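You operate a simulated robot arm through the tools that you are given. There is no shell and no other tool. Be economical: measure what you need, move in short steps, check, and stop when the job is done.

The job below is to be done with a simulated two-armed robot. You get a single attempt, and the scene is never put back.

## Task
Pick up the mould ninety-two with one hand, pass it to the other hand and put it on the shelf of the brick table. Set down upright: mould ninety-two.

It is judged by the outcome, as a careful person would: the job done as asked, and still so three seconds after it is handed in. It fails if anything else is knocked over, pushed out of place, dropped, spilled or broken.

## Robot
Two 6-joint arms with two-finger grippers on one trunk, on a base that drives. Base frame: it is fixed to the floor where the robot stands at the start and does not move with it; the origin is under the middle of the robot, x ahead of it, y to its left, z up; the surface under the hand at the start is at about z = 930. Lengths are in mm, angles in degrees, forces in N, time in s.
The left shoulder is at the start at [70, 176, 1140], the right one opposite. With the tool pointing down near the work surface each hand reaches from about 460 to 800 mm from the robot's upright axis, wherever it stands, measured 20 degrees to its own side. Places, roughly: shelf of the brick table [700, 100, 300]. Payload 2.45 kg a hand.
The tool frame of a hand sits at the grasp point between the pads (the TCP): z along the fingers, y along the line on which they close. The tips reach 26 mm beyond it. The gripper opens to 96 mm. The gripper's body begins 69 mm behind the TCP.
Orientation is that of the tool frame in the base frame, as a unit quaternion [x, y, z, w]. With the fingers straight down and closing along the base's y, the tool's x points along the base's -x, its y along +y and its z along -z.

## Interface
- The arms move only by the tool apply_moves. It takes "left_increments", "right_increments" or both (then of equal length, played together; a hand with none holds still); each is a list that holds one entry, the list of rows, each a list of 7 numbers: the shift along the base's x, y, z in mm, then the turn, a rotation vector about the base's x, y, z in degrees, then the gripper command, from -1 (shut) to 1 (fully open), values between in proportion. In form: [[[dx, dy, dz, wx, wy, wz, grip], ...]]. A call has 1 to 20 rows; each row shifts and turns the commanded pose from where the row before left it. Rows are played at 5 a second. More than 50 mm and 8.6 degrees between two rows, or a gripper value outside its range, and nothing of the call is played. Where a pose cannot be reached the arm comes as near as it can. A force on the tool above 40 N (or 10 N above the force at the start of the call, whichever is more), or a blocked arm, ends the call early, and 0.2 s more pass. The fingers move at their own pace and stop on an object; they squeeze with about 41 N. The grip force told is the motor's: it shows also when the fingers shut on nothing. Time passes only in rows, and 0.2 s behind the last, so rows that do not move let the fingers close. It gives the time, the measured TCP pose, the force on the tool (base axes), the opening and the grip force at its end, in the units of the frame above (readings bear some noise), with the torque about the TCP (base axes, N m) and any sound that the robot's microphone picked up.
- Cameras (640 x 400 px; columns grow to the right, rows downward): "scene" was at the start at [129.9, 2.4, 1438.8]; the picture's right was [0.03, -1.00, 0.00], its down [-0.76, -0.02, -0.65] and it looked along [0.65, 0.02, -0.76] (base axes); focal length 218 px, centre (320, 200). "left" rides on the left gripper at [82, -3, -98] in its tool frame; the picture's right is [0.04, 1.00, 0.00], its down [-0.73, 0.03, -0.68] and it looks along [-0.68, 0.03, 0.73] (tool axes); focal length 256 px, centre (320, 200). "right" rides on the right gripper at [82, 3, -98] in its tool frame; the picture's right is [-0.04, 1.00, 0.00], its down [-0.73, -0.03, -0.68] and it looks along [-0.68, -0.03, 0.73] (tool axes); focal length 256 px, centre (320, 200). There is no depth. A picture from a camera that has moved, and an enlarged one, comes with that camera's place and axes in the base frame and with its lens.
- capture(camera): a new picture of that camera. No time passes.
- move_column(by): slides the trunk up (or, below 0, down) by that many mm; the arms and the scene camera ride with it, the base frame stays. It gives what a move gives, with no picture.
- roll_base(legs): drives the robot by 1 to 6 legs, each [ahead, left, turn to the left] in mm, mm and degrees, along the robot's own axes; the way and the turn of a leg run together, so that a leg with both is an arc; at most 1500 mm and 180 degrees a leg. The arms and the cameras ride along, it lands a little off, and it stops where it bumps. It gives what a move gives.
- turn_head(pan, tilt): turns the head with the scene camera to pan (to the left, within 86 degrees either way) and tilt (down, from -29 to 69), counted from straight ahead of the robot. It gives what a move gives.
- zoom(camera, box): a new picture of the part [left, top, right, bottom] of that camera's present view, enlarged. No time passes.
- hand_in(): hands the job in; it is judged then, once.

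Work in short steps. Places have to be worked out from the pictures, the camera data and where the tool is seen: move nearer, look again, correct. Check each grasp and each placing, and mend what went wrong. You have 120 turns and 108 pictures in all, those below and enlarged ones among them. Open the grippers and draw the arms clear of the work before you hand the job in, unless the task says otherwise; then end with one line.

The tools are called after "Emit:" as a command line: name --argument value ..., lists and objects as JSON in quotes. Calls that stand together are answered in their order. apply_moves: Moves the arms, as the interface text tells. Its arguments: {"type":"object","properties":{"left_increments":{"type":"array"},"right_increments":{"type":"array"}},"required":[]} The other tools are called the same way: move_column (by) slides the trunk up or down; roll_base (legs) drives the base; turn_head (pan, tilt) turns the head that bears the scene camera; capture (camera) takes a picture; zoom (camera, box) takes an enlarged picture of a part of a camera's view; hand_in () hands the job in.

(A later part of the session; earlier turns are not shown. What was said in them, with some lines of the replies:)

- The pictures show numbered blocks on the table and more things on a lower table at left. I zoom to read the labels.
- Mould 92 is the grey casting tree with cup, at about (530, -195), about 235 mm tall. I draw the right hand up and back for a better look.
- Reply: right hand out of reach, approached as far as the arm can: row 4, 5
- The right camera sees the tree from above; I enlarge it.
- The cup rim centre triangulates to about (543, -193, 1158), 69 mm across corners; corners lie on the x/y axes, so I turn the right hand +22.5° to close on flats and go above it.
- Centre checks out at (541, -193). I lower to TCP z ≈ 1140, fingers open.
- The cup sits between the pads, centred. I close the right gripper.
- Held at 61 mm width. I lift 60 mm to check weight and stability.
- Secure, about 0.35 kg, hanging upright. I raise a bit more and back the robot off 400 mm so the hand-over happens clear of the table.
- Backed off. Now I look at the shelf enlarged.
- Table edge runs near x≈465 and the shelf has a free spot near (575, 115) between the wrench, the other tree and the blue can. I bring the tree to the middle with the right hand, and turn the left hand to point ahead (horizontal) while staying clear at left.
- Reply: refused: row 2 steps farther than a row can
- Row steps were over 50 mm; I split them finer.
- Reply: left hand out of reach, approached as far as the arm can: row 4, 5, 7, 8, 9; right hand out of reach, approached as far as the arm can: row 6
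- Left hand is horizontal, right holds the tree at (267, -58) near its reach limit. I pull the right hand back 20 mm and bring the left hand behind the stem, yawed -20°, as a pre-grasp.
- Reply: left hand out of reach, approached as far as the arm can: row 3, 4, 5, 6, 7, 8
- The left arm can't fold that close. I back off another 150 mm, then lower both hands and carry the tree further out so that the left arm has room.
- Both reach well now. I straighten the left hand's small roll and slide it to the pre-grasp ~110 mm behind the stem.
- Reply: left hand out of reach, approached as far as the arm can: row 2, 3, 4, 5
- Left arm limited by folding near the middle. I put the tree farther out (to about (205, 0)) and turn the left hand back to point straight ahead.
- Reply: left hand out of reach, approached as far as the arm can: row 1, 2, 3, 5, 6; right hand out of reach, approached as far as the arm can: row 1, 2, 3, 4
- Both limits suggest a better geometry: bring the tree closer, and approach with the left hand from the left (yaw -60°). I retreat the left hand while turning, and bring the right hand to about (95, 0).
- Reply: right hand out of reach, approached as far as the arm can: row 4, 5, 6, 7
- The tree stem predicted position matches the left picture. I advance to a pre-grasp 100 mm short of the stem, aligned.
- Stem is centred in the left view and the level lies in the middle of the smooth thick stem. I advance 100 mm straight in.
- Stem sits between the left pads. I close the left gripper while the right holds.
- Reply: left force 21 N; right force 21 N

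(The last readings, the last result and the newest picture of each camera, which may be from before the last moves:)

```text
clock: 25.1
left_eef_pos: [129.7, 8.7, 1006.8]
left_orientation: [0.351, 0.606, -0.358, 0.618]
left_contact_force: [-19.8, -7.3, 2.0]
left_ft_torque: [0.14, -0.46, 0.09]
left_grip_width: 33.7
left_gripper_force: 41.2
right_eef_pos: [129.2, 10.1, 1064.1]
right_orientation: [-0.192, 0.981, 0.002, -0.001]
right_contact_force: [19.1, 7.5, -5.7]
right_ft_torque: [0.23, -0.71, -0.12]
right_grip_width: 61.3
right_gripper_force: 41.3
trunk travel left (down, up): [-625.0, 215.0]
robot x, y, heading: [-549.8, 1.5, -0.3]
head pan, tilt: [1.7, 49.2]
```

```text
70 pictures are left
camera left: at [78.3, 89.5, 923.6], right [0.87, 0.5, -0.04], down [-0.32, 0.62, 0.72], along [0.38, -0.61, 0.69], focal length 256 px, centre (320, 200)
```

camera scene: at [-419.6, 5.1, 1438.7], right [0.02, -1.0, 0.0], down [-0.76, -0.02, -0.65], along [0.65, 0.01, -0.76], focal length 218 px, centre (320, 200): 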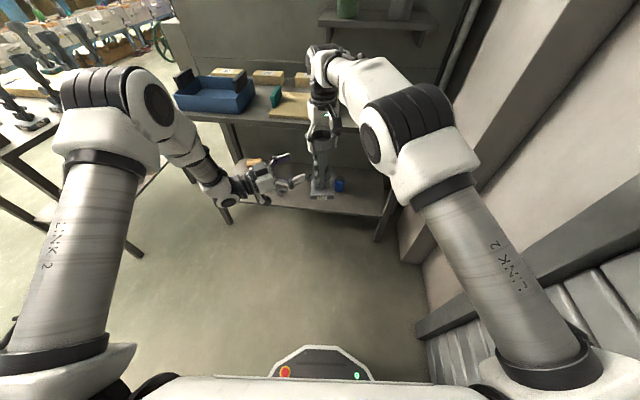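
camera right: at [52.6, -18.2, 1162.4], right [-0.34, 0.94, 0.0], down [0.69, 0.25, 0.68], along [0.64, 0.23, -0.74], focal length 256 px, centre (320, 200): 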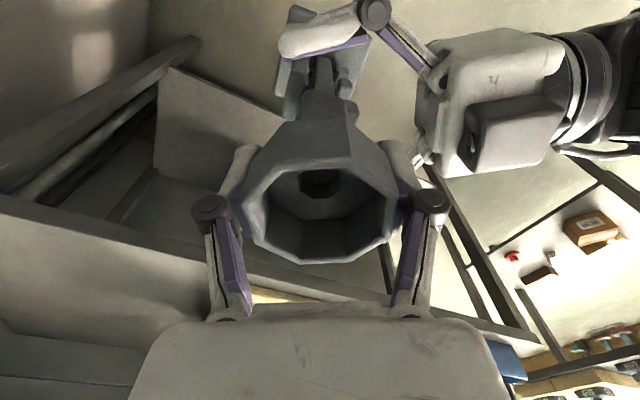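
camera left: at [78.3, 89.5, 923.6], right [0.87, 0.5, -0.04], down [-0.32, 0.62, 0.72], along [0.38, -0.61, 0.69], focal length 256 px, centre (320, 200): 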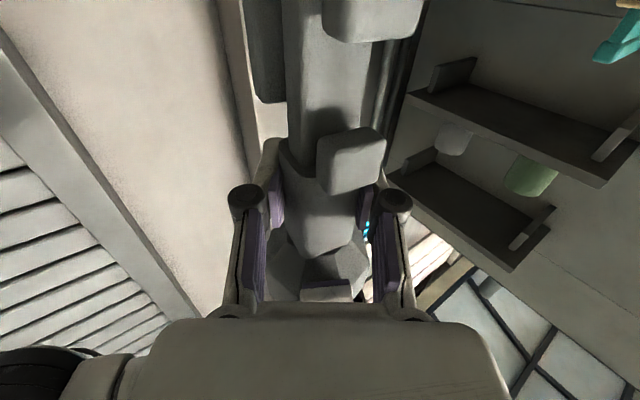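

Gripped at 34 mm, with ~20 N side strain between hands; I nudge the left hand 2 mm to relieve it.

Emit:
apply_moves --left_increments '[[[-1.5, -0.7, 0, 0, 0, 0, -1], [0, 0, 0, 0, 0, 0, -1]]]'

```text
clock: 25.7
left_eef_pos: [128.9, 8.2, 1004.5]
left_orientation: [0.351, 0.607, -0.358, 0.617]
left_contact_force: [-4.8, -5.3, -2.9]
left_ft_torque: [0.1, 0.01, -0.04]
left_grip_width: 33.6
left_gripper_force: 41.0
right_eef_pos: [128.7, 10.0, 1063.0]
right_orientation: [-0.192, 0.981, 0.002, -0.002]
right_contact_force: [7.0, 6.3, 2.8]
right_ft_torque: [0.23, -0.33, 0.05]
right_grip_width: 61.2
right_gripper_force: 40.7
trunk travel left (down, up): [-625.0, 215.0]
robot x, y, heading: [-552.0, 2.2, -0.2]
head pan, tilt: [1.7, 49.2]
```

Strain is low now. I open the right hand and raise it clear.

Emit:
apply_moves --left_increments '[[[0, 0, 0, 0, 0, 0, -1], [0, 0, 0, 0, 0, 0, -1], [0, 0, 0, 0, 0, 0, -1]]]' --right_increments '[[[0, 0, 0, 0, 0, 0, 0], [0, 0, 0, 0, 0, 0, 1], [0, 0, 0, 0, 0, 0, 1]]]'

Emit:
capture --camera "right"

```text
clock: 26.5
left_eef_pos: [127.8, 8.5, 1006.8]
left_orientation: [0.351, 0.606, -0.357, 0.618]
left_contact_force: [-0.8, 0.1, -0.5]
left_ft_torque: [-0.01, -0.03, 0.0]
left_grip_width: 33.7
left_gripper_force: 41.3
right_eef_pos: [126.9, 8.9, 1063.4]
right_orientation: [-0.193, 0.981, 0.001, -0.002]
right_contact_force: [0.5, -0.3, -0.1]
right_ft_torque: [0.01, 0.01, -0.01]
right_grip_width: 96.0
right_gripper_force: 0.1
trunk travel left (down, up): [-625.0, 215.0]
robot x, y, heading: [-550.1, 1.9, -0.2]
head pan, tilt: [1.7, 49.2]
```

```text
69 pictures are left
camera right: at [52.8, -19.1, 1162.3], right [-0.34, 0.94, 0.0], down [0.69, 0.25, 0.68], along [0.64, 0.23, -0.74], focal length 256 px, centre (320, 200)
```

right: 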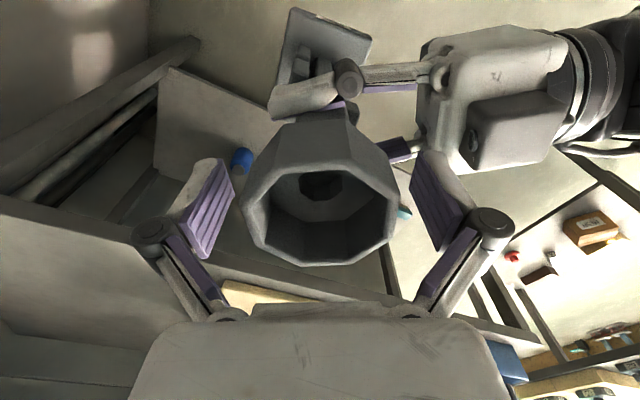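

Right hand is open, tree stays. I raise the right hand straight up and clear.

Emit:
apply_moves --right_increments '[[[0, 0, 25, 0, 0, 0, 1], [0, 0, 35, 0, 0, 0, 1], [0, 0, 40, 0, 0, 0, 1], [0, -30, 0, 0, 0, 0, 1], [0, -45, 0, 0, 0, 0, 1], [-20, -45, 0, 0, 0, 0, 1], [-20, -45, 0, 0, 0, 0, 1], [0, 0, 0, 0, 0, 0, 1]]]'

Emit:
capture --camera "scene"

Emit:
capture --camera "right"

```text
clock: 28.3
left_eef_pos: [128.0, 8.8, 1005.2]
left_orientation: [0.35, 0.606, -0.358, 0.618]
left_contact_force: [-0.4, 0.0, -4.5]
left_ft_torque: [-0.05, 0.0, -0.01]
left_grip_width: 33.7
left_gripper_force: 41.3
right_eef_pos: [82.6, -161.1, 1158.8]
right_orientation: [-0.193, 0.981, 0.001, -0.001]
right_contact_force: [-0.1, 0.6, 0.3]
right_ft_torque: [0.0, 0.04, 0.01]
right_grip_width: 96.2
right_gripper_force: 0.0
right hand out of reach, approached as far as the arm can: row 3, 4
trunk travel left (down, up): [-625.0, 215.0]
robot x, y, heading: [-548.5, 1.9, -0.3]
head pan, tilt: [1.7, 49.2]
```

```text
68 pictures are left
camera scene: at [-418.3, 4.3, 1438.5], right [0.02, -1.0, 0.0], down [-0.76, -0.02, -0.65], along [0.65, 0.02, -0.76], focal length 218 px, centre (320, 200)
```

scene: 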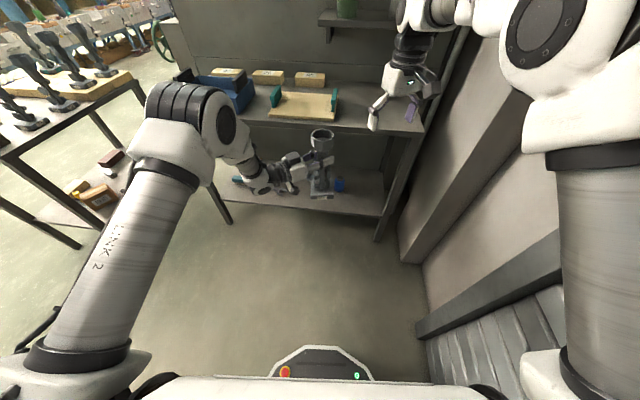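

```text
67 pictures are left
camera right: at [6.0, -188.3, 1258.9], right [-0.34, 0.94, 0.0], down [0.69, 0.25, 0.68], along [0.64, 0.23, -0.74], focal length 256 px, centre (320, 200)
```

right: 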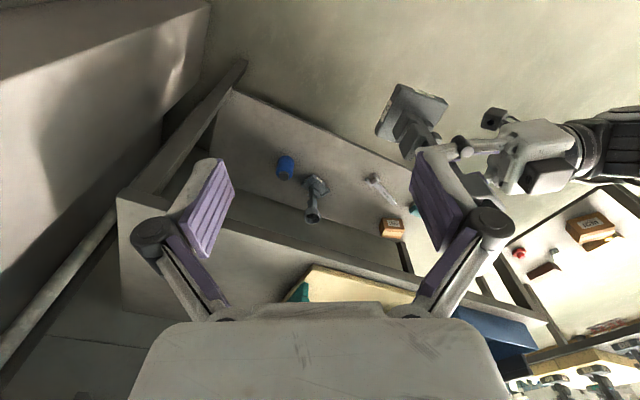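

Hand-over done: the left hand carries the weight, tree upright. I fold the right arm back near the body so it won't meet the table later.

Emit:
apply_moves --right_increments '[[[-28, -15, -10, 0, 0, 0, 1], [-28, -15, -10, 0, 0, 0, 1], [-28, -15, -10, 0, 0, 0, 1], [-28, -15, -15, 0, 0, 0, 1], [-28, -15, -15, 0, 0, 0, 1], [-28, -15, -15, 0, 0, 0, 1], [-28, -10, -15, 0, 0, 0, 1], [-25, 0, 0, 0, 0, 0, 1], [0, 0, 0, 0, 0, 0, 1]]]'

Emit:
turn_head --pan -15 --tilt 40

Emit:
capture --camera "scene"

```text
clock: 30.3
left_eef_pos: [128.2, 8.8, 1006.2]
left_orientation: [0.351, 0.605, -0.358, 0.618]
left_contact_force: [-0.2, 0.4, -4.4]
left_ft_torque: [-0.01, -0.01, 0.0]
left_grip_width: 33.6
left_gripper_force: 41.3
right_eef_pos: [-139.5, -260.0, 1070.4]
right_orientation: [-0.192, 0.981, 0.002, -0.001]
right_contact_force: [0.9, 0.1, 0.5]
right_ft_torque: [-0.01, 0.04, -0.03]
right_grip_width: 95.9
right_gripper_force: 0.1
trunk travel left (down, up): [-625.0, 215.0]
robot x, y, heading: [-549.2, -0.0, -0.2]
head pan, tilt: [1.7, 49.2]
```

```text
clock: 31.1
left_eef_pos: [128.6, 8.8, 1007.9]
left_orientation: [0.35, 0.605, -0.358, 0.619]
left_contact_force: [-0.5, 0.3, -3.7]
left_ft_torque: [-0.02, -0.02, -0.03]
left_grip_width: 33.6
left_gripper_force: 41.2
right_eef_pos: [-138.5, -260.3, 1069.6]
right_orientation: [-0.193, 0.981, -0.001, -0.001]
right_contact_force: [0.3, 0.2, 0.7]
right_ft_torque: [-0.01, -0.02, 0.02]
right_grip_width: 96.0
right_gripper_force: 0.2
trunk travel left (down, up): [-625.0, 215.0]
robot x, y, heading: [-552.1, 1.8, -0.3]
head pan, tilt: [-15.0, 40.0]
```

```text
66 pictures are left
camera scene: at [-415.5, -20.8, 1451.8], right [-0.26, -0.96, 0.0], down [-0.62, 0.17, -0.77], along [0.74, -0.2, -0.64], focal length 218 px, centre (320, 200)
```

scene: 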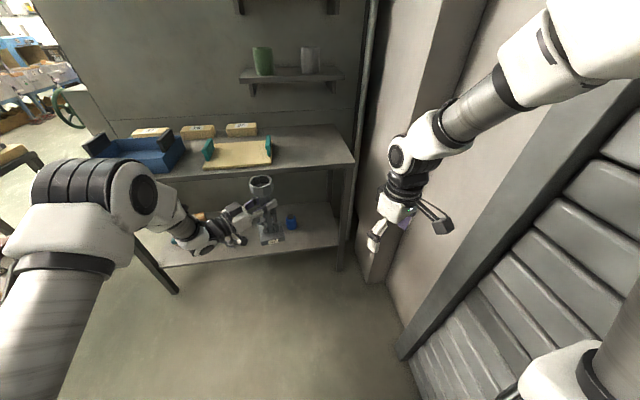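

The right side is just a vertical wall at y≈-560; nothing lies below the arms. I lower the trunk by 480 mm.

Emit:
move_column --by -480

Emit:
turn_head --pan 0 --tilt 25

Emit:
capture --camera "scene"

```text
refused: -480 is not a number from -400 to 400
```

```text
clock: 31.8
left_eef_pos: [128.2, 8.5, 1006.9]
left_orientation: [0.35, 0.605, -0.358, 0.619]
left_contact_force: [0.0, 0.8, -4.6]
left_ft_torque: [-0.01, -0.02, 0.01]
left_grip_width: 33.5
left_gripper_force: 40.9
right_eef_pos: [-139.5, -259.9, 1071.3]
right_orientation: [-0.193, 0.981, 0.0, 0.0]
right_contact_force: [-1.0, 0.8, 0.0]
right_ft_torque: [-0.01, 0.01, 0.04]
right_grip_width: 96.2
right_gripper_force: 0.0
trunk travel left (down, up): [-625.0, 215.0]
robot x, y, heading: [-550.3, 0.4, -0.3]
head pan, tilt: [0.0, 25.0]
```

```text
65 pictures are left
camera scene: at [-405.1, 0.9, 1475.0], right [-0.01, -1.0, 0.0], down [-0.42, 0.0, -0.91], along [0.91, -0.01, -0.42], focal length 218 px, centre (320, 200)
```

scene: 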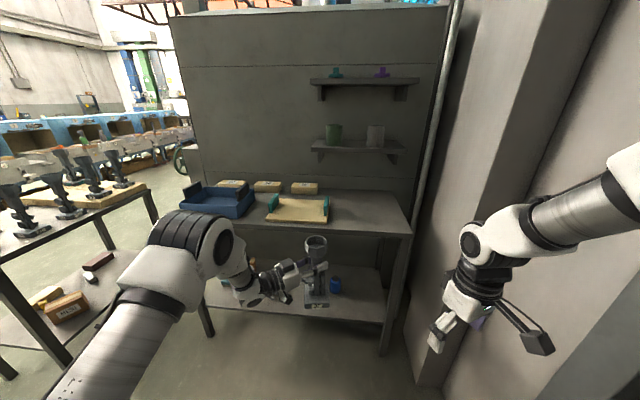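

Limit is 400 per call; I lower in two steps of 240.

Emit:
move_column --by -240

Emit:
move_column --by -240

Emit:
capture --camera "scene"

```text
clock: 34.3
left_eef_pos: [128.5, 7.8, 766.9]
left_orientation: [0.35, 0.606, -0.357, 0.618]
left_contact_force: [-0.6, 0.0, -3.7]
left_ft_torque: [0.0, -0.02, -0.03]
left_grip_width: 33.7
left_gripper_force: 41.2
right_eef_pos: [-140.7, -260.9, 830.5]
right_orientation: [-0.192, 0.981, -0.001, 0.0]
right_contact_force: [-0.3, -0.2, -0.7]
right_ft_torque: [0.02, -0.02, 0.01]
right_grip_width: 96.1
right_gripper_force: 0.0
trunk travel left (down, up): [-385.0, 455.0]
robot x, y, heading: [-546.9, 4.3, -0.3]
head pan, tilt: [0.0, 25.0]
```

```text
clock: 36.8
left_eef_pos: [127.4, 8.1, 527.7]
left_orientation: [0.35, 0.606, -0.357, 0.619]
left_contact_force: [0.2, -0.2, -2.3]
left_ft_torque: [0.01, 0.01, 0.0]
left_grip_width: 33.7
left_gripper_force: 41.0
right_eef_pos: [-140.8, -261.9, 591.7]
right_orientation: [-0.193, 0.981, 0.0, 0.0]
right_contact_force: [0.1, -0.4, 0.0]
right_ft_torque: [-0.02, -0.01, -0.01]
right_grip_width: 96.0
right_gripper_force: 0.1
trunk travel left (down, up): [-145.0, 695.0]
robot x, y, heading: [-550.1, 2.0, -0.4]
head pan, tilt: [0.0, 25.0]
```

```text
64 pictures are left
camera scene: at [-405.6, 1.0, 995.2], right [0.0, -1.0, 0.0], down [-0.42, 0.0, -0.91], along [0.91, 0.0, -0.42], focal length 218 px, centre (320, 200)
```

scene: 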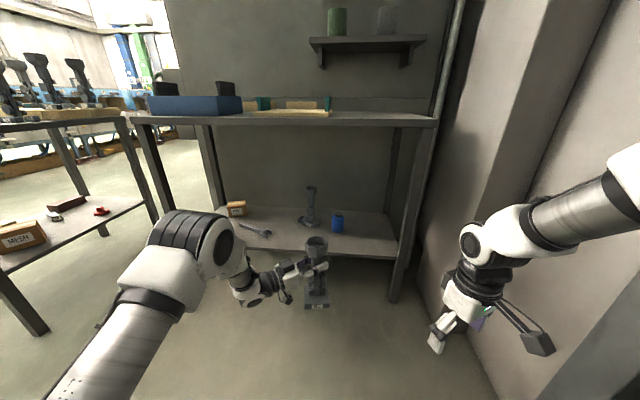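

Tree's underside is now at ~374, above the shelf (~300-310) and well below the table top (~900). I strafe left 100 mm and drive ahead 280 mm, then look.

Emit:
roll_base --legs '[[0, 100, 0.4], [280, 0, 0]]'

Emit:
turn_head --pan 10 --tilt 40

Emit:
capture --camera "scene"

Emit:
capture --camera "left"

```text
clock: 39.5
left_eef_pos: [412.1, 113.5, 526.9]
left_orientation: [0.349, 0.606, -0.356, 0.62]
left_contact_force: [0.4, 0.4, -4.7]
left_ft_torque: [0.04, -0.01, -0.01]
left_grip_width: 33.5
left_gripper_force: 40.7
right_eef_pos: [145.6, -157.1, 591.1]
right_orientation: [-0.197, 0.98, -0.001, -0.001]
right_contact_force: [-0.1, 0.0, 0.5]
right_ft_torque: [-0.01, 0.01, -0.01]
right_grip_width: 95.9
right_gripper_force: 0.0
trunk travel left (down, up): [-145.0, 695.0]
robot x, y, heading: [-268.1, 102.4, 0.1]
head pan, tilt: [0.0, 25.0]
```

```text
clock: 40.3
left_eef_pos: [412.2, 113.7, 526.1]
left_orientation: [0.349, 0.607, -0.356, 0.62]
left_contact_force: [-0.2, -0.7, -5.2]
left_ft_torque: [-0.04, -0.02, -0.03]
left_grip_width: 33.8
left_gripper_force: 40.9
right_eef_pos: [146.3, -157.4, 591.2]
right_orientation: [-0.196, 0.981, 0.0, 0.001]
right_contact_force: [0.4, 0.1, -0.3]
right_ft_torque: [0.0, 0.0, 0.0]
right_grip_width: 95.7
right_gripper_force: 0.1
trunk travel left (down, up): [-145.0, 695.0]
robot x, y, heading: [-265.8, 100.6, 0.5]
head pan, tilt: [10.0, 40.0]
```

```text
63 pictures are left
camera scene: at [-129.9, 117.1, 971.9], right [0.18, -0.98, 0.0], down [-0.63, -0.11, -0.77], along [0.75, 0.13, -0.64], focal length 218 px, centre (320, 200)
```

scene: 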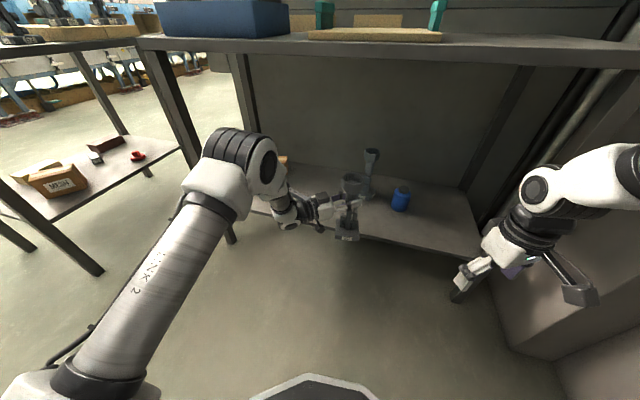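

```text
62 pictures are left
camera left: at [360.0, 194.0, 444.1], right [0.86, 0.5, -0.04], down [-0.33, 0.61, 0.72], along [0.39, -0.61, 0.69], focal length 256 px, centre (320, 200)
```

left: 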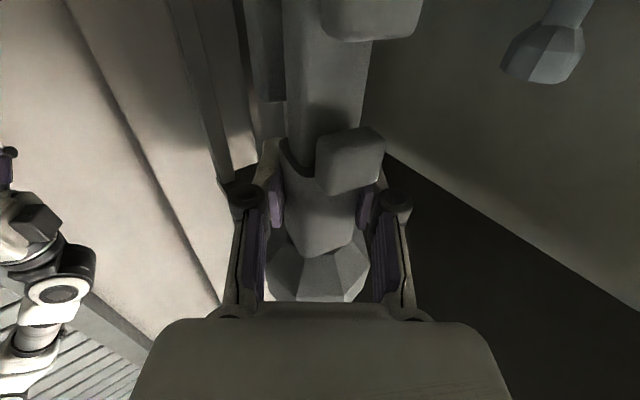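

All clear; the arm's elbow passes below the table top. I drive ahead 148 mm so that the tree is over the free spot at (560, 113).

Emit:
roll_base --legs '[[148, 0, 0]]'

Emit:
turn_head --pan 0 --tilt 35

Emit:
capture --camera "scene"

Emit:
capture --camera "right"

```text
clock: 41.7
left_eef_pos: [560.8, 113.6, 526.4]
left_orientation: [0.348, 0.607, -0.356, 0.62]
left_contact_force: [0.6, -0.1, -4.3]
left_ft_torque: [-0.01, -0.01, 0.01]
left_grip_width: 33.7
left_gripper_force: 41.4
right_eef_pos: [295.9, -157.7, 590.6]
right_orientation: [-0.196, 0.981, 0.0, -0.001]
right_contact_force: [0.4, -0.9, -0.3]
right_ft_torque: [0.0, 0.05, 0.01]
right_grip_width: 95.8
right_gripper_force: 0.1
trunk travel left (down, up): [-145.0, 695.0]
robot x, y, heading: [-118.5, 99.7, -0.1]
head pan, tilt: [10.0, 40.0]
```

```text
clock: 42.4
left_eef_pos: [561.4, 114.1, 526.8]
left_orientation: [0.348, 0.607, -0.355, 0.62]
left_contact_force: [0.5, 0.1, -4.1]
left_ft_torque: [0.02, 0.03, 0.01]
left_grip_width: 33.7
left_gripper_force: 40.7
right_eef_pos: [294.5, -158.4, 590.6]
right_orientation: [-0.196, 0.981, -0.001, -0.001]
right_contact_force: [-0.1, -0.2, 0.4]
right_ft_torque: [-0.01, 0.0, 0.01]
right_grip_width: 96.2
right_gripper_force: 0.0
trunk travel left (down, up): [-145.0, 695.0]
robot x, y, heading: [-115.5, 101.3, 0.2]
head pan, tilt: [0.0, 35.0]
```

```text
61 pictures are left
camera scene: at [23.8, 102.6, 979.3], right [0.0, -1.0, 0.0], down [-0.57, 0.0, -0.82], along [0.82, 0.0, -0.57], focal length 218 px, centre (320, 200)
```

scene: 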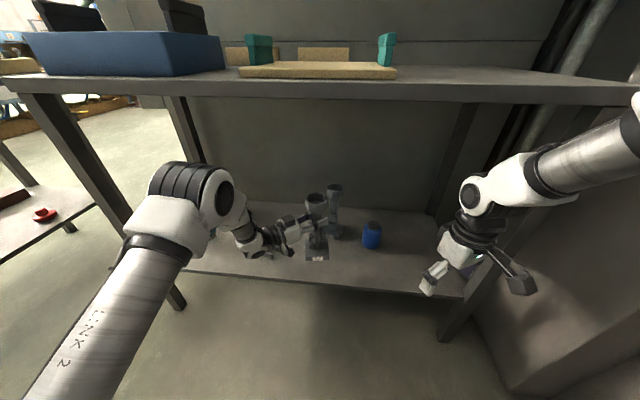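

```text
60 pictures are left
camera right: at [218.8, -185.7, 689.6], right [-0.35, 0.94, 0.0], down [0.69, 0.25, 0.68], along [0.64, 0.24, -0.73], focal length 256 px, centre (320, 200)
```

right: 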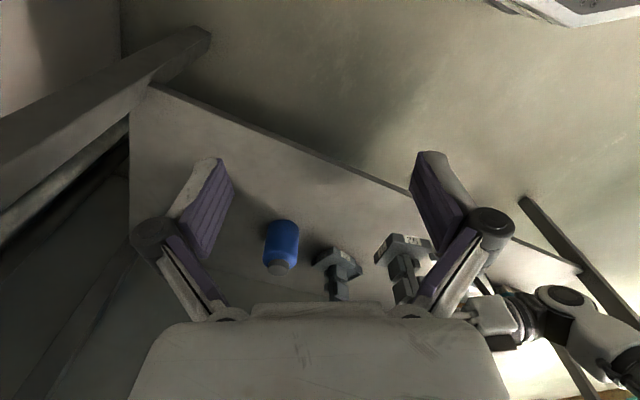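

I enlarge the region of the tree over the shelf.

Emit:
zoom --camera "scene" --box '[240, 170, 400, 290]'

Emit:
zoom --camera "right" --box '[230, 150, 530, 330]'

```text
3.33 times, centred on (320, 230) of scene
camera zoom: at [23.8, 102.6, 979.3], right [0.0, -1.0, 0.0], down [-0.57, 0.0, -0.82], along [0.82, 0.0, -0.57], focal length 725 px, centre (320, 100)
```

zoom: 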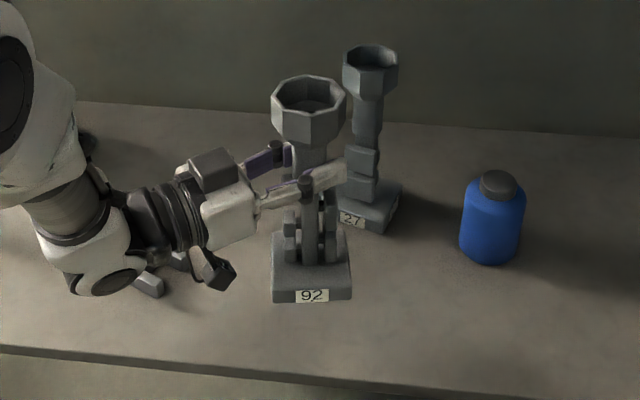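

```text
2.13 times, centred on (380, 240) of right
camera zoom: at [218.8, -185.7, 689.6], right [-0.35, 0.94, 0.0], down [0.69, 0.25, 0.68], along [0.64, 0.24, -0.73], focal length 546 px, centre (192, 115)
```

zoom: 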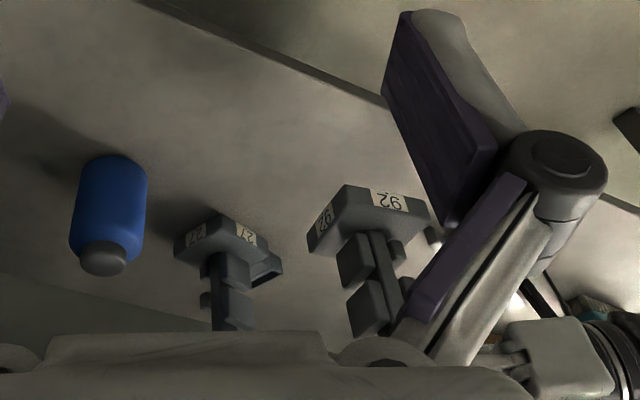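

The spot is free: front margin ~35 mm and tree 27 ~70 mm behind. I lower the trunk 45 mm, then will feel down with the arm, adding 12 mm ahead.

Emit:
move_column --by -45

Emit:
apply_moves --left_increments '[[[6, 0, 0, 0, 0, 0, -1], [6, 0, 0, 0, 0, 0, -1], [0, 0, 0, 0, 0, 0, -1]]]'

Emit:
zoom --camera "scene" --box '[240, 170, 400, 290]'

Emit:
zoom --camera "right" --box '[300, 130, 500, 290]'

```text
clock: 43.3
left_eef_pos: [561.6, 113.2, 481.3]
left_orientation: [0.349, 0.607, -0.356, 0.619]
left_contact_force: [-0.1, 0.0, -2.8]
left_ft_torque: [-0.01, -0.01, -0.01]
left_grip_width: 33.6
left_gripper_force: 41.2
right_eef_pos: [296.2, -157.8, 546.7]
right_orientation: [-0.196, 0.981, 0.0, 0.0]
right_contact_force: [0.4, 0.7, 0.3]
right_ft_torque: [-0.02, -0.03, -0.03]
right_grip_width: 96.1
right_gripper_force: 0.1
trunk travel left (down, up): [-100.0, 740.0]
robot x, y, heading: [-116.3, 101.5, -0.0]
head pan, tilt: [0.0, 35.0]
```

```text
clock: 44.1
left_eef_pos: [574.2, 112.7, 481.6]
left_orientation: [0.348, 0.607, -0.356, 0.62]
left_contact_force: [-0.7, 0.0, -4.3]
left_ft_torque: [0.03, 0.01, 0.01]
left_grip_width: 33.6
left_gripper_force: 40.8
right_eef_pos: [294.8, -157.6, 545.9]
right_orientation: [-0.195, 0.981, 0.0, -0.001]
right_contact_force: [-0.4, 0.1, 0.2]
right_ft_torque: [-0.01, 0.01, 0.03]
right_grip_width: 95.9
right_gripper_force: 0.0
trunk travel left (down, up): [-100.0, 740.0]
robot x, y, heading: [-115.0, 102.0, -0.2]
head pan, tilt: [0.0, 35.0]
```

```text
3.33 times, centred on (320, 230) of scene
camera zoom: at [23.8, 102.5, 934.3], right [0.0, -1.0, 0.0], down [-0.57, 0.0, -0.82], along [0.82, 0.0, -0.57], focal length 725 px, centre (320, 100)
```

zoom: 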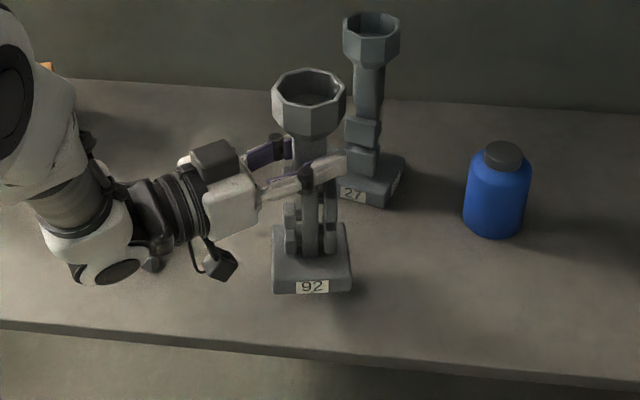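

```text
2.50 times, centred on (400, 210) of right
camera zoom: at [218.8, -185.7, 644.6], right [-0.35, 0.94, 0.0], down [0.69, 0.25, 0.68], along [0.64, 0.24, -0.73], focal length 640 px, centre (120, 175)
```

zoom: 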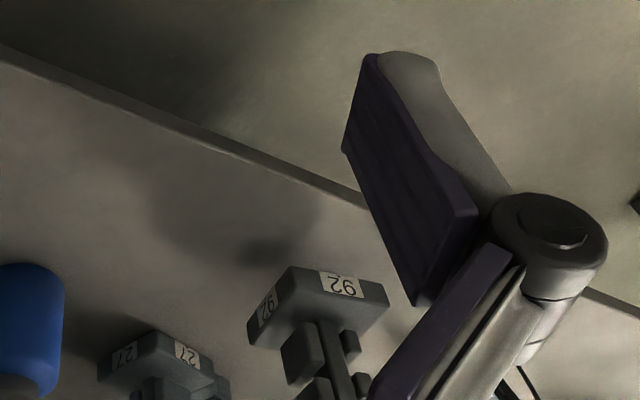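

A little gap remains (shadow offset). I feel down with the arm in small steps.

Emit:
apply_moves --left_increments '[[[0, 0, -6, 0, 0, 0, -1], [0, 0, -5, 0, 0, 0, -1], [0, 0, -4, 0, 0, 0, -1]]]'

```text
clock: 44.9
left_eef_pos: [573.3, 112.5, 464.8]
left_orientation: [0.348, 0.607, -0.356, 0.62]
left_contact_force: [0.3, 0.1, -3.9]
left_ft_torque: [-0.02, 0.01, -0.02]
left_grip_width: 33.6
left_gripper_force: 40.6
right_eef_pos: [295.2, -157.9, 545.7]
right_orientation: [-0.196, 0.981, -0.001, -0.001]
right_contact_force: [-0.3, -1.1, -0.1]
right_ft_torque: [0.01, 0.0, -0.01]
right_grip_width: 95.9
right_gripper_force: 0.1
trunk travel left (down, up): [-100.0, 740.0]
robot x, y, heading: [-113.6, 100.4, 0.3]
head pan, tilt: [0.0, 35.0]
```

No contact yet (still -4 N). Continue down.

Emit:
apply_moves --left_increments '[[[0, 0, -3, 0, 0, 0, -1], [0, 0, -3, 0, 0, 0, -1], [0, 0, -2, 0, 0, 0, -1]]]'

```text
clock: 45.7
left_eef_pos: [573.3, 114.1, 457.8]
left_orientation: [0.348, 0.607, -0.355, 0.62]
left_contact_force: [0.8, 0.5, -4.2]
left_ft_torque: [-0.01, 0.02, 0.04]
left_grip_width: 33.7
left_gripper_force: 41.2
right_eef_pos: [294.5, -158.2, 545.0]
right_orientation: [-0.195, 0.981, 0.0, -0.001]
right_contact_force: [-0.5, -0.9, -0.1]
right_ft_torque: [0.0, 0.03, -0.02]
right_grip_width: 96.0
right_gripper_force: 0.1
trunk travel left (down, up): [-100.0, 740.0]
robot x, y, heading: [-116.4, 102.5, 0.1]
head pan, tilt: [0.0, 35.0]
```

Emit:
apply_moves --left_increments '[[[0, 0, -2, 0, 0, 0, -1], [0, 0, -2, 0, 0, 0, -1], [0, 0, 0, 0, 0, 0, -1]]]'

Emit:
zoom --camera "right" --box '[300, 130, 500, 290]'

```text
clock: 46.5
left_eef_pos: [572.7, 112.6, 454.4]
left_orientation: [0.349, 0.607, -0.356, 0.619]
left_contact_force: [0.6, -0.4, -4.4]
left_ft_torque: [-0.02, -0.02, 0.04]
left_grip_width: 33.5
left_gripper_force: 41.1
right_eef_pos: [294.6, -157.2, 546.5]
right_orientation: [-0.196, 0.981, -0.001, 0.0]
right_contact_force: [0.2, -0.5, -0.3]
right_ft_torque: [0.02, -0.02, -0.01]
right_grip_width: 96.1
right_gripper_force: 0.1
trunk travel left (down, up): [-100.0, 740.0]
robot x, y, heading: [-118.5, 102.9, -0.1]
head pan, tilt: [0.0, 35.0]
```

```text
2.50 times, centred on (400, 210) of right
camera zoom: at [218.8, -185.7, 644.6], right [-0.35, 0.94, 0.0], down [0.69, 0.25, 0.68], along [0.64, 0.24, -0.73], focal length 640 px, centre (120, 175)
```

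zoom: 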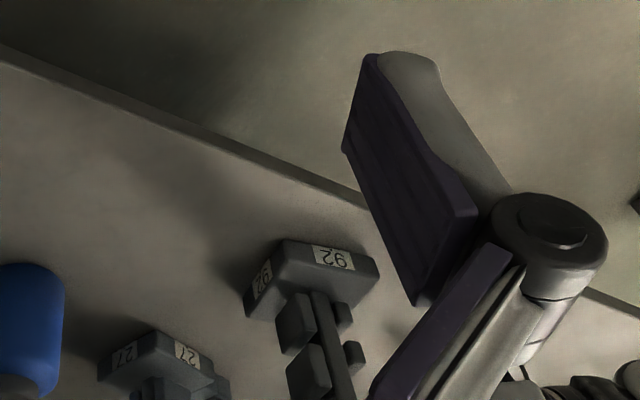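

Very close now. Continue down in 2 mm steps.

Emit:
apply_moves --left_increments '[[[0, 0, -2, 0, 0, 0, -1], [0, 0, -2, 0, 0, 0, -1], [0, 0, 0, 0, 0, 0, -1]]]'

```text
clock: 47.3
left_eef_pos: [572.0, 113.7, 453.6]
left_orientation: [0.349, 0.605, -0.356, 0.622]
left_contact_force: [-1.7, 2.2, 16.6]
left_ft_torque: [-0.18, 1.14, -0.11]
left_grip_width: 33.8
left_gripper_force: 41.2
right_eef_pos: [294.6, -157.9, 546.2]
right_orientation: [-0.195, 0.981, 0.001, 0.0]
right_contact_force: [0.0, 0.4, 1.1]
right_ft_torque: [-0.01, -0.04, 0.0]
right_grip_width: 96.0
right_gripper_force: 0.1
trunk travel left (down, up): [-100.0, 740.0]
robot x, y, heading: [-111.9, 100.4, 0.1]
head pan, tilt: [0.0, 35.0]
```

Contact with the shelf at TCP z≈453.6; torque shows the near edge touching first. I raise 1 mm, tilt +0.8° about y to level it, and read again.

Emit:
apply_moves --left_increments '[[[0, 0, 1, 0, 0.8, 0, -1], [0, 0, 0, 0, 0, 0, -1]]]'

Emit:
zoom --camera "scene" --box '[240, 170, 400, 290]'

```text
clock: 47.9
left_eef_pos: [572.0, 113.2, 453.2]
left_orientation: [0.347, 0.61, -0.356, 0.616]
left_contact_force: [4.1, -0.6, 13.2]
left_ft_torque: [-0.13, -1.43, -0.07]
left_grip_width: 33.8
left_gripper_force: 40.6
right_eef_pos: [294.2, -157.1, 546.1]
right_orientation: [-0.195, 0.981, 0.0, 0.001]
right_contact_force: [0.4, 0.1, -0.4]
right_ft_torque: [0.04, 0.0, 0.06]
right_grip_width: 96.0
right_gripper_force: 0.1
trunk travel left (down, up): [-100.0, 740.0]
robot x, y, heading: [-112.9, 104.4, 0.2]
head pan, tilt: [0.0, 35.0]
```

```text
3.33 times, centred on (320, 230) of scene
camera zoom: at [22.2, 102.4, 934.7], right [0.0, -1.0, 0.0], down [-0.57, 0.0, -0.82], along [0.82, 0.0, -0.57], focal length 725 px, centre (320, 100)
```

zoom: 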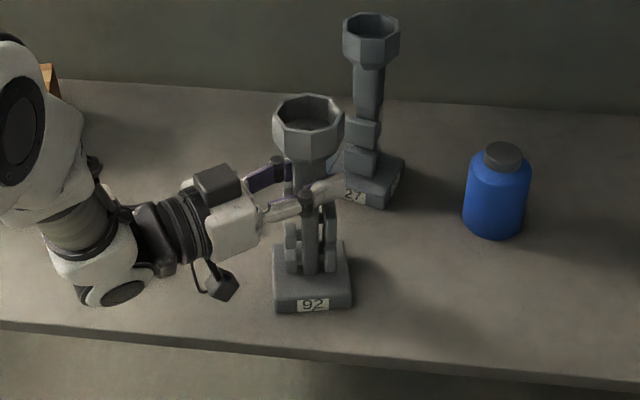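

Slightly overcorrected; I turn back 0.4°, and raise 0.6 mm, so the press is light, then check.

Emit:
apply_moves --left_increments '[[[0, 0, 0.6, 0, -0.4, 0, -1], [0, 0, 0, 0, 0, 0, -1]]]'

```text
clock: 48.5
left_eef_pos: [572.4, 113.5, 453.8]
left_orientation: [0.348, 0.608, -0.357, 0.618]
left_contact_force: [5.4, 1.7, 13.7]
left_ft_torque: [0.94, -0.61, -0.13]
left_grip_width: 33.7
left_gripper_force: 41.6
right_eef_pos: [294.1, -156.6, 547.8]
right_orientation: [-0.195, 0.981, 0.0, 0.001]
right_contact_force: [0.0, -0.7, 0.3]
right_ft_torque: [-0.01, -0.01, -0.02]
right_grip_width: 96.0
right_gripper_force: 0.1
trunk travel left (down, up): [-100.0, 740.0]
robot x, y, heading: [-116.7, 101.4, 0.2]
head pan, tilt: [0.0, 35.0]
```

Base is firmly on the shelf. I ease up 0.6 mm more and open the left gripper gently.

Emit:
apply_moves --left_increments '[[[0, 0, 0.6, 0, 0, 0, -1], [0, 0, 0, 0, 0, 0, -0.2], [0, 0, 0, 0, 0, 0, 0.2], [0, 0, 0, 0, 0, 0, 0.7], [0, 0, 0, 0, 0, 0, 1], [0, 0, 0, 0, 0, 0, 1]]]'

Emit:
zoom --camera "scene" --box '[240, 170, 400, 290]'

Emit:
capture --camera "left"

```text
clock: 49.9
left_eef_pos: [573.2, 113.0, 454.0]
left_orientation: [0.347, 0.609, -0.356, 0.617]
left_contact_force: [-0.1, -0.6, 0.3]
left_ft_torque: [0.0, 0.02, 0.01]
left_grip_width: 96.1
left_gripper_force: 0.1
right_eef_pos: [294.3, -157.5, 545.3]
right_orientation: [-0.196, 0.981, 0.0, 0.0]
right_contact_force: [-0.1, -0.1, 0.4]
right_ft_torque: [0.02, -0.01, -0.01]
right_grip_width: 96.0
right_gripper_force: 0.1
trunk travel left (down, up): [-100.0, 740.0]
robot x, y, heading: [-115.5, 102.3, 0.1]
head pan, tilt: [0.0, 35.0]
```

```text
3.33 times, centred on (320, 230) of scene
camera zoom: at [23.4, 102.5, 934.4], right [0.0, -1.0, 0.0], down [-0.57, 0.0, -0.82], along [0.82, 0.0, -0.57], focal length 725 px, centre (320, 100)
```

zoom: 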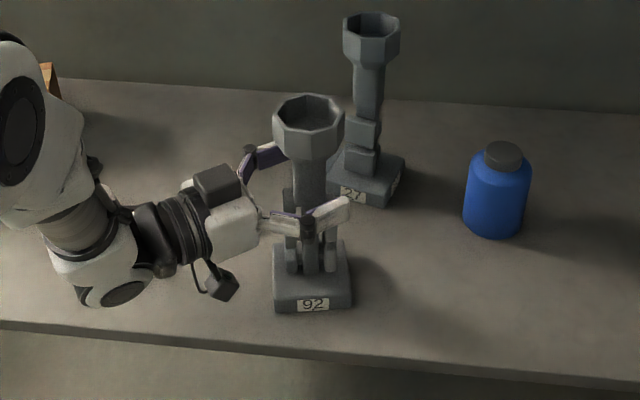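

```text
52 pictures are left
camera left: at [520.6, 193.6, 370.5], right [0.86, 0.5, -0.05], down [-0.32, 0.61, 0.72], along [0.39, -0.61, 0.69], focal length 256 px, centre (320, 200)
```

left: 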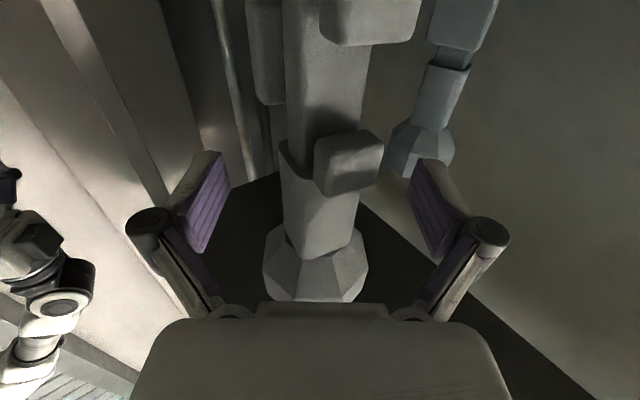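

Mould 92 stands upright on its own. I withdraw the left hand straight back along its fingers, then raise it a little.

Emit:
apply_moves --left_increments '[[[-7.5, 13, 0, 0, 0, 0, 1], [-12.5, 21.7, 0, 0, 0, 0, 1], [-15, 26, 0, 0, 0, 0, 1], [-15, 26, 0, 0, 0, 0, 1], [-15, 26, 10, 0, 0, 0, 1], [0, 0, 20, 0, 0, 0, 1], [0, 0, 0, 0, 0, 0, 1]]]'

Emit:
capture --camera "scene"

```text
clock: 51.5
left_eef_pos: [508.0, 225.4, 483.0]
left_orientation: [0.348, 0.609, -0.357, 0.617]
left_contact_force: [-0.8, 0.2, 0.0]
left_ft_torque: [0.01, 0.03, 0.0]
left_grip_width: 95.9
left_gripper_force: 0.0
right_eef_pos: [294.1, -158.5, 545.2]
right_orientation: [-0.196, 0.981, 0.0, 0.0]
right_contact_force: [0.8, 0.6, 0.5]
right_ft_torque: [0.0, 0.0, 0.03]
right_grip_width: 95.8
right_gripper_force: 0.0
trunk travel left (down, up): [-100.0, 740.0]
robot x, y, heading: [-118.0, 102.0, 0.0]
head pan, tilt: [0.0, 35.0]
```

```text
51 pictures are left
camera scene: at [23.3, 102.5, 934.4], right [0.0, -1.0, 0.0], down [-0.57, 0.0, -0.82], along [0.82, 0.0, -0.57], focal length 218 px, centre (320, 200)
```

scene: 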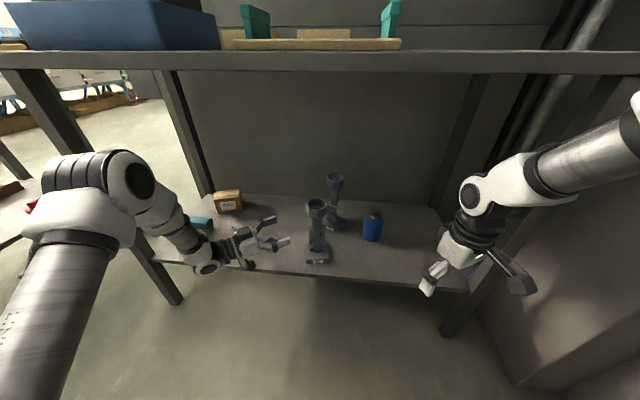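

Clear of the tree; wrench not touched. I drive straight back 350 mm and verify.

Emit:
roll_base --legs '[[-350, 0, 0]]'

Emit:
capture --camera "scene"

Emit:
zoom --camera "scene" --box '[200, 120, 420, 260]'

```text
clock: 53.8
left_eef_pos: [156.9, 226.0, 483.5]
left_orientation: [0.347, 0.61, -0.355, 0.618]
left_contact_force: [-0.3, 0.1, -0.6]
left_ft_torque: [0.0, -0.03, 0.0]
left_grip_width: 96.1
left_gripper_force: 0.1
right_eef_pos: [-56.5, -158.0, 545.6]
right_orientation: [-0.197, 0.98, 0.0, 0.0]
right_contact_force: [0.8, 0.5, -0.4]
right_ft_torque: [0.01, 0.01, -0.01]
right_grip_width: 96.2
right_gripper_force: 0.1
trunk travel left (down, up): [-100.0, 740.0]
robot x, y, heading: [-470.1, 99.7, -0.1]
head pan, tilt: [0.0, 35.0]
```

```text
50 pictures are left
camera scene: at [-328.7, 101.9, 934.5], right [0.0, -1.0, 0.0], down [-0.57, 0.0, -0.82], along [0.82, 0.0, -0.57], focal length 218 px, centre (320, 200)
```

scene: 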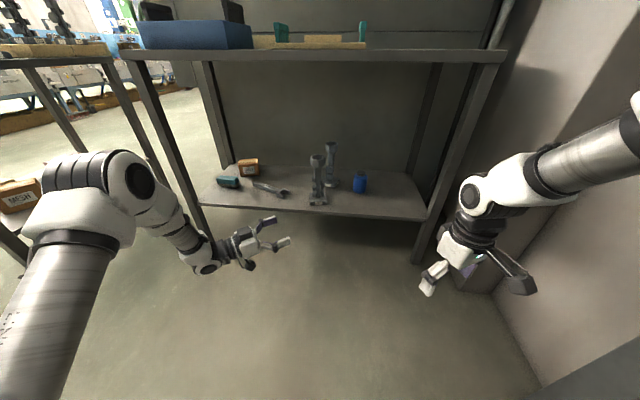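

```text
2.86 times, centred on (310, 190) of scene
camera zoom: at [-328.7, 101.9, 934.5], right [0.0, -1.0, 0.0], down [-0.57, 0.0, -0.82], along [0.82, 0.0, -0.57], focal length 622 px, centre (349, 229)
```

zoom: 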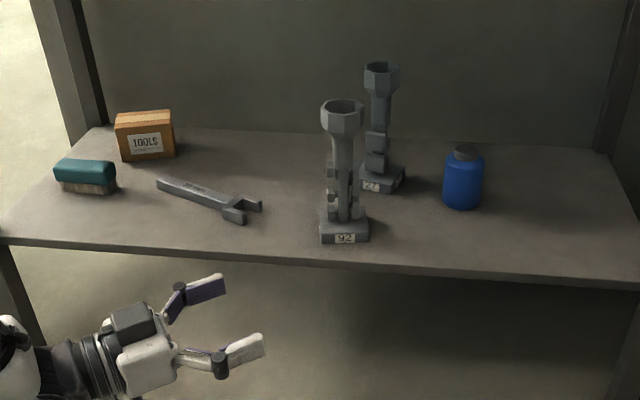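

Mould 92 stands upright on the shelf, everything else is where it was, and both grippers are open and clear. I hand in.

Emit:
hand_in

```text
The job is handed in.
```

Mould ninety-two was picked up with the right hand, passed to the left and set down upright on the brick table's shelf; nothing else was disturbed in the last pictures, and the job is handed in.
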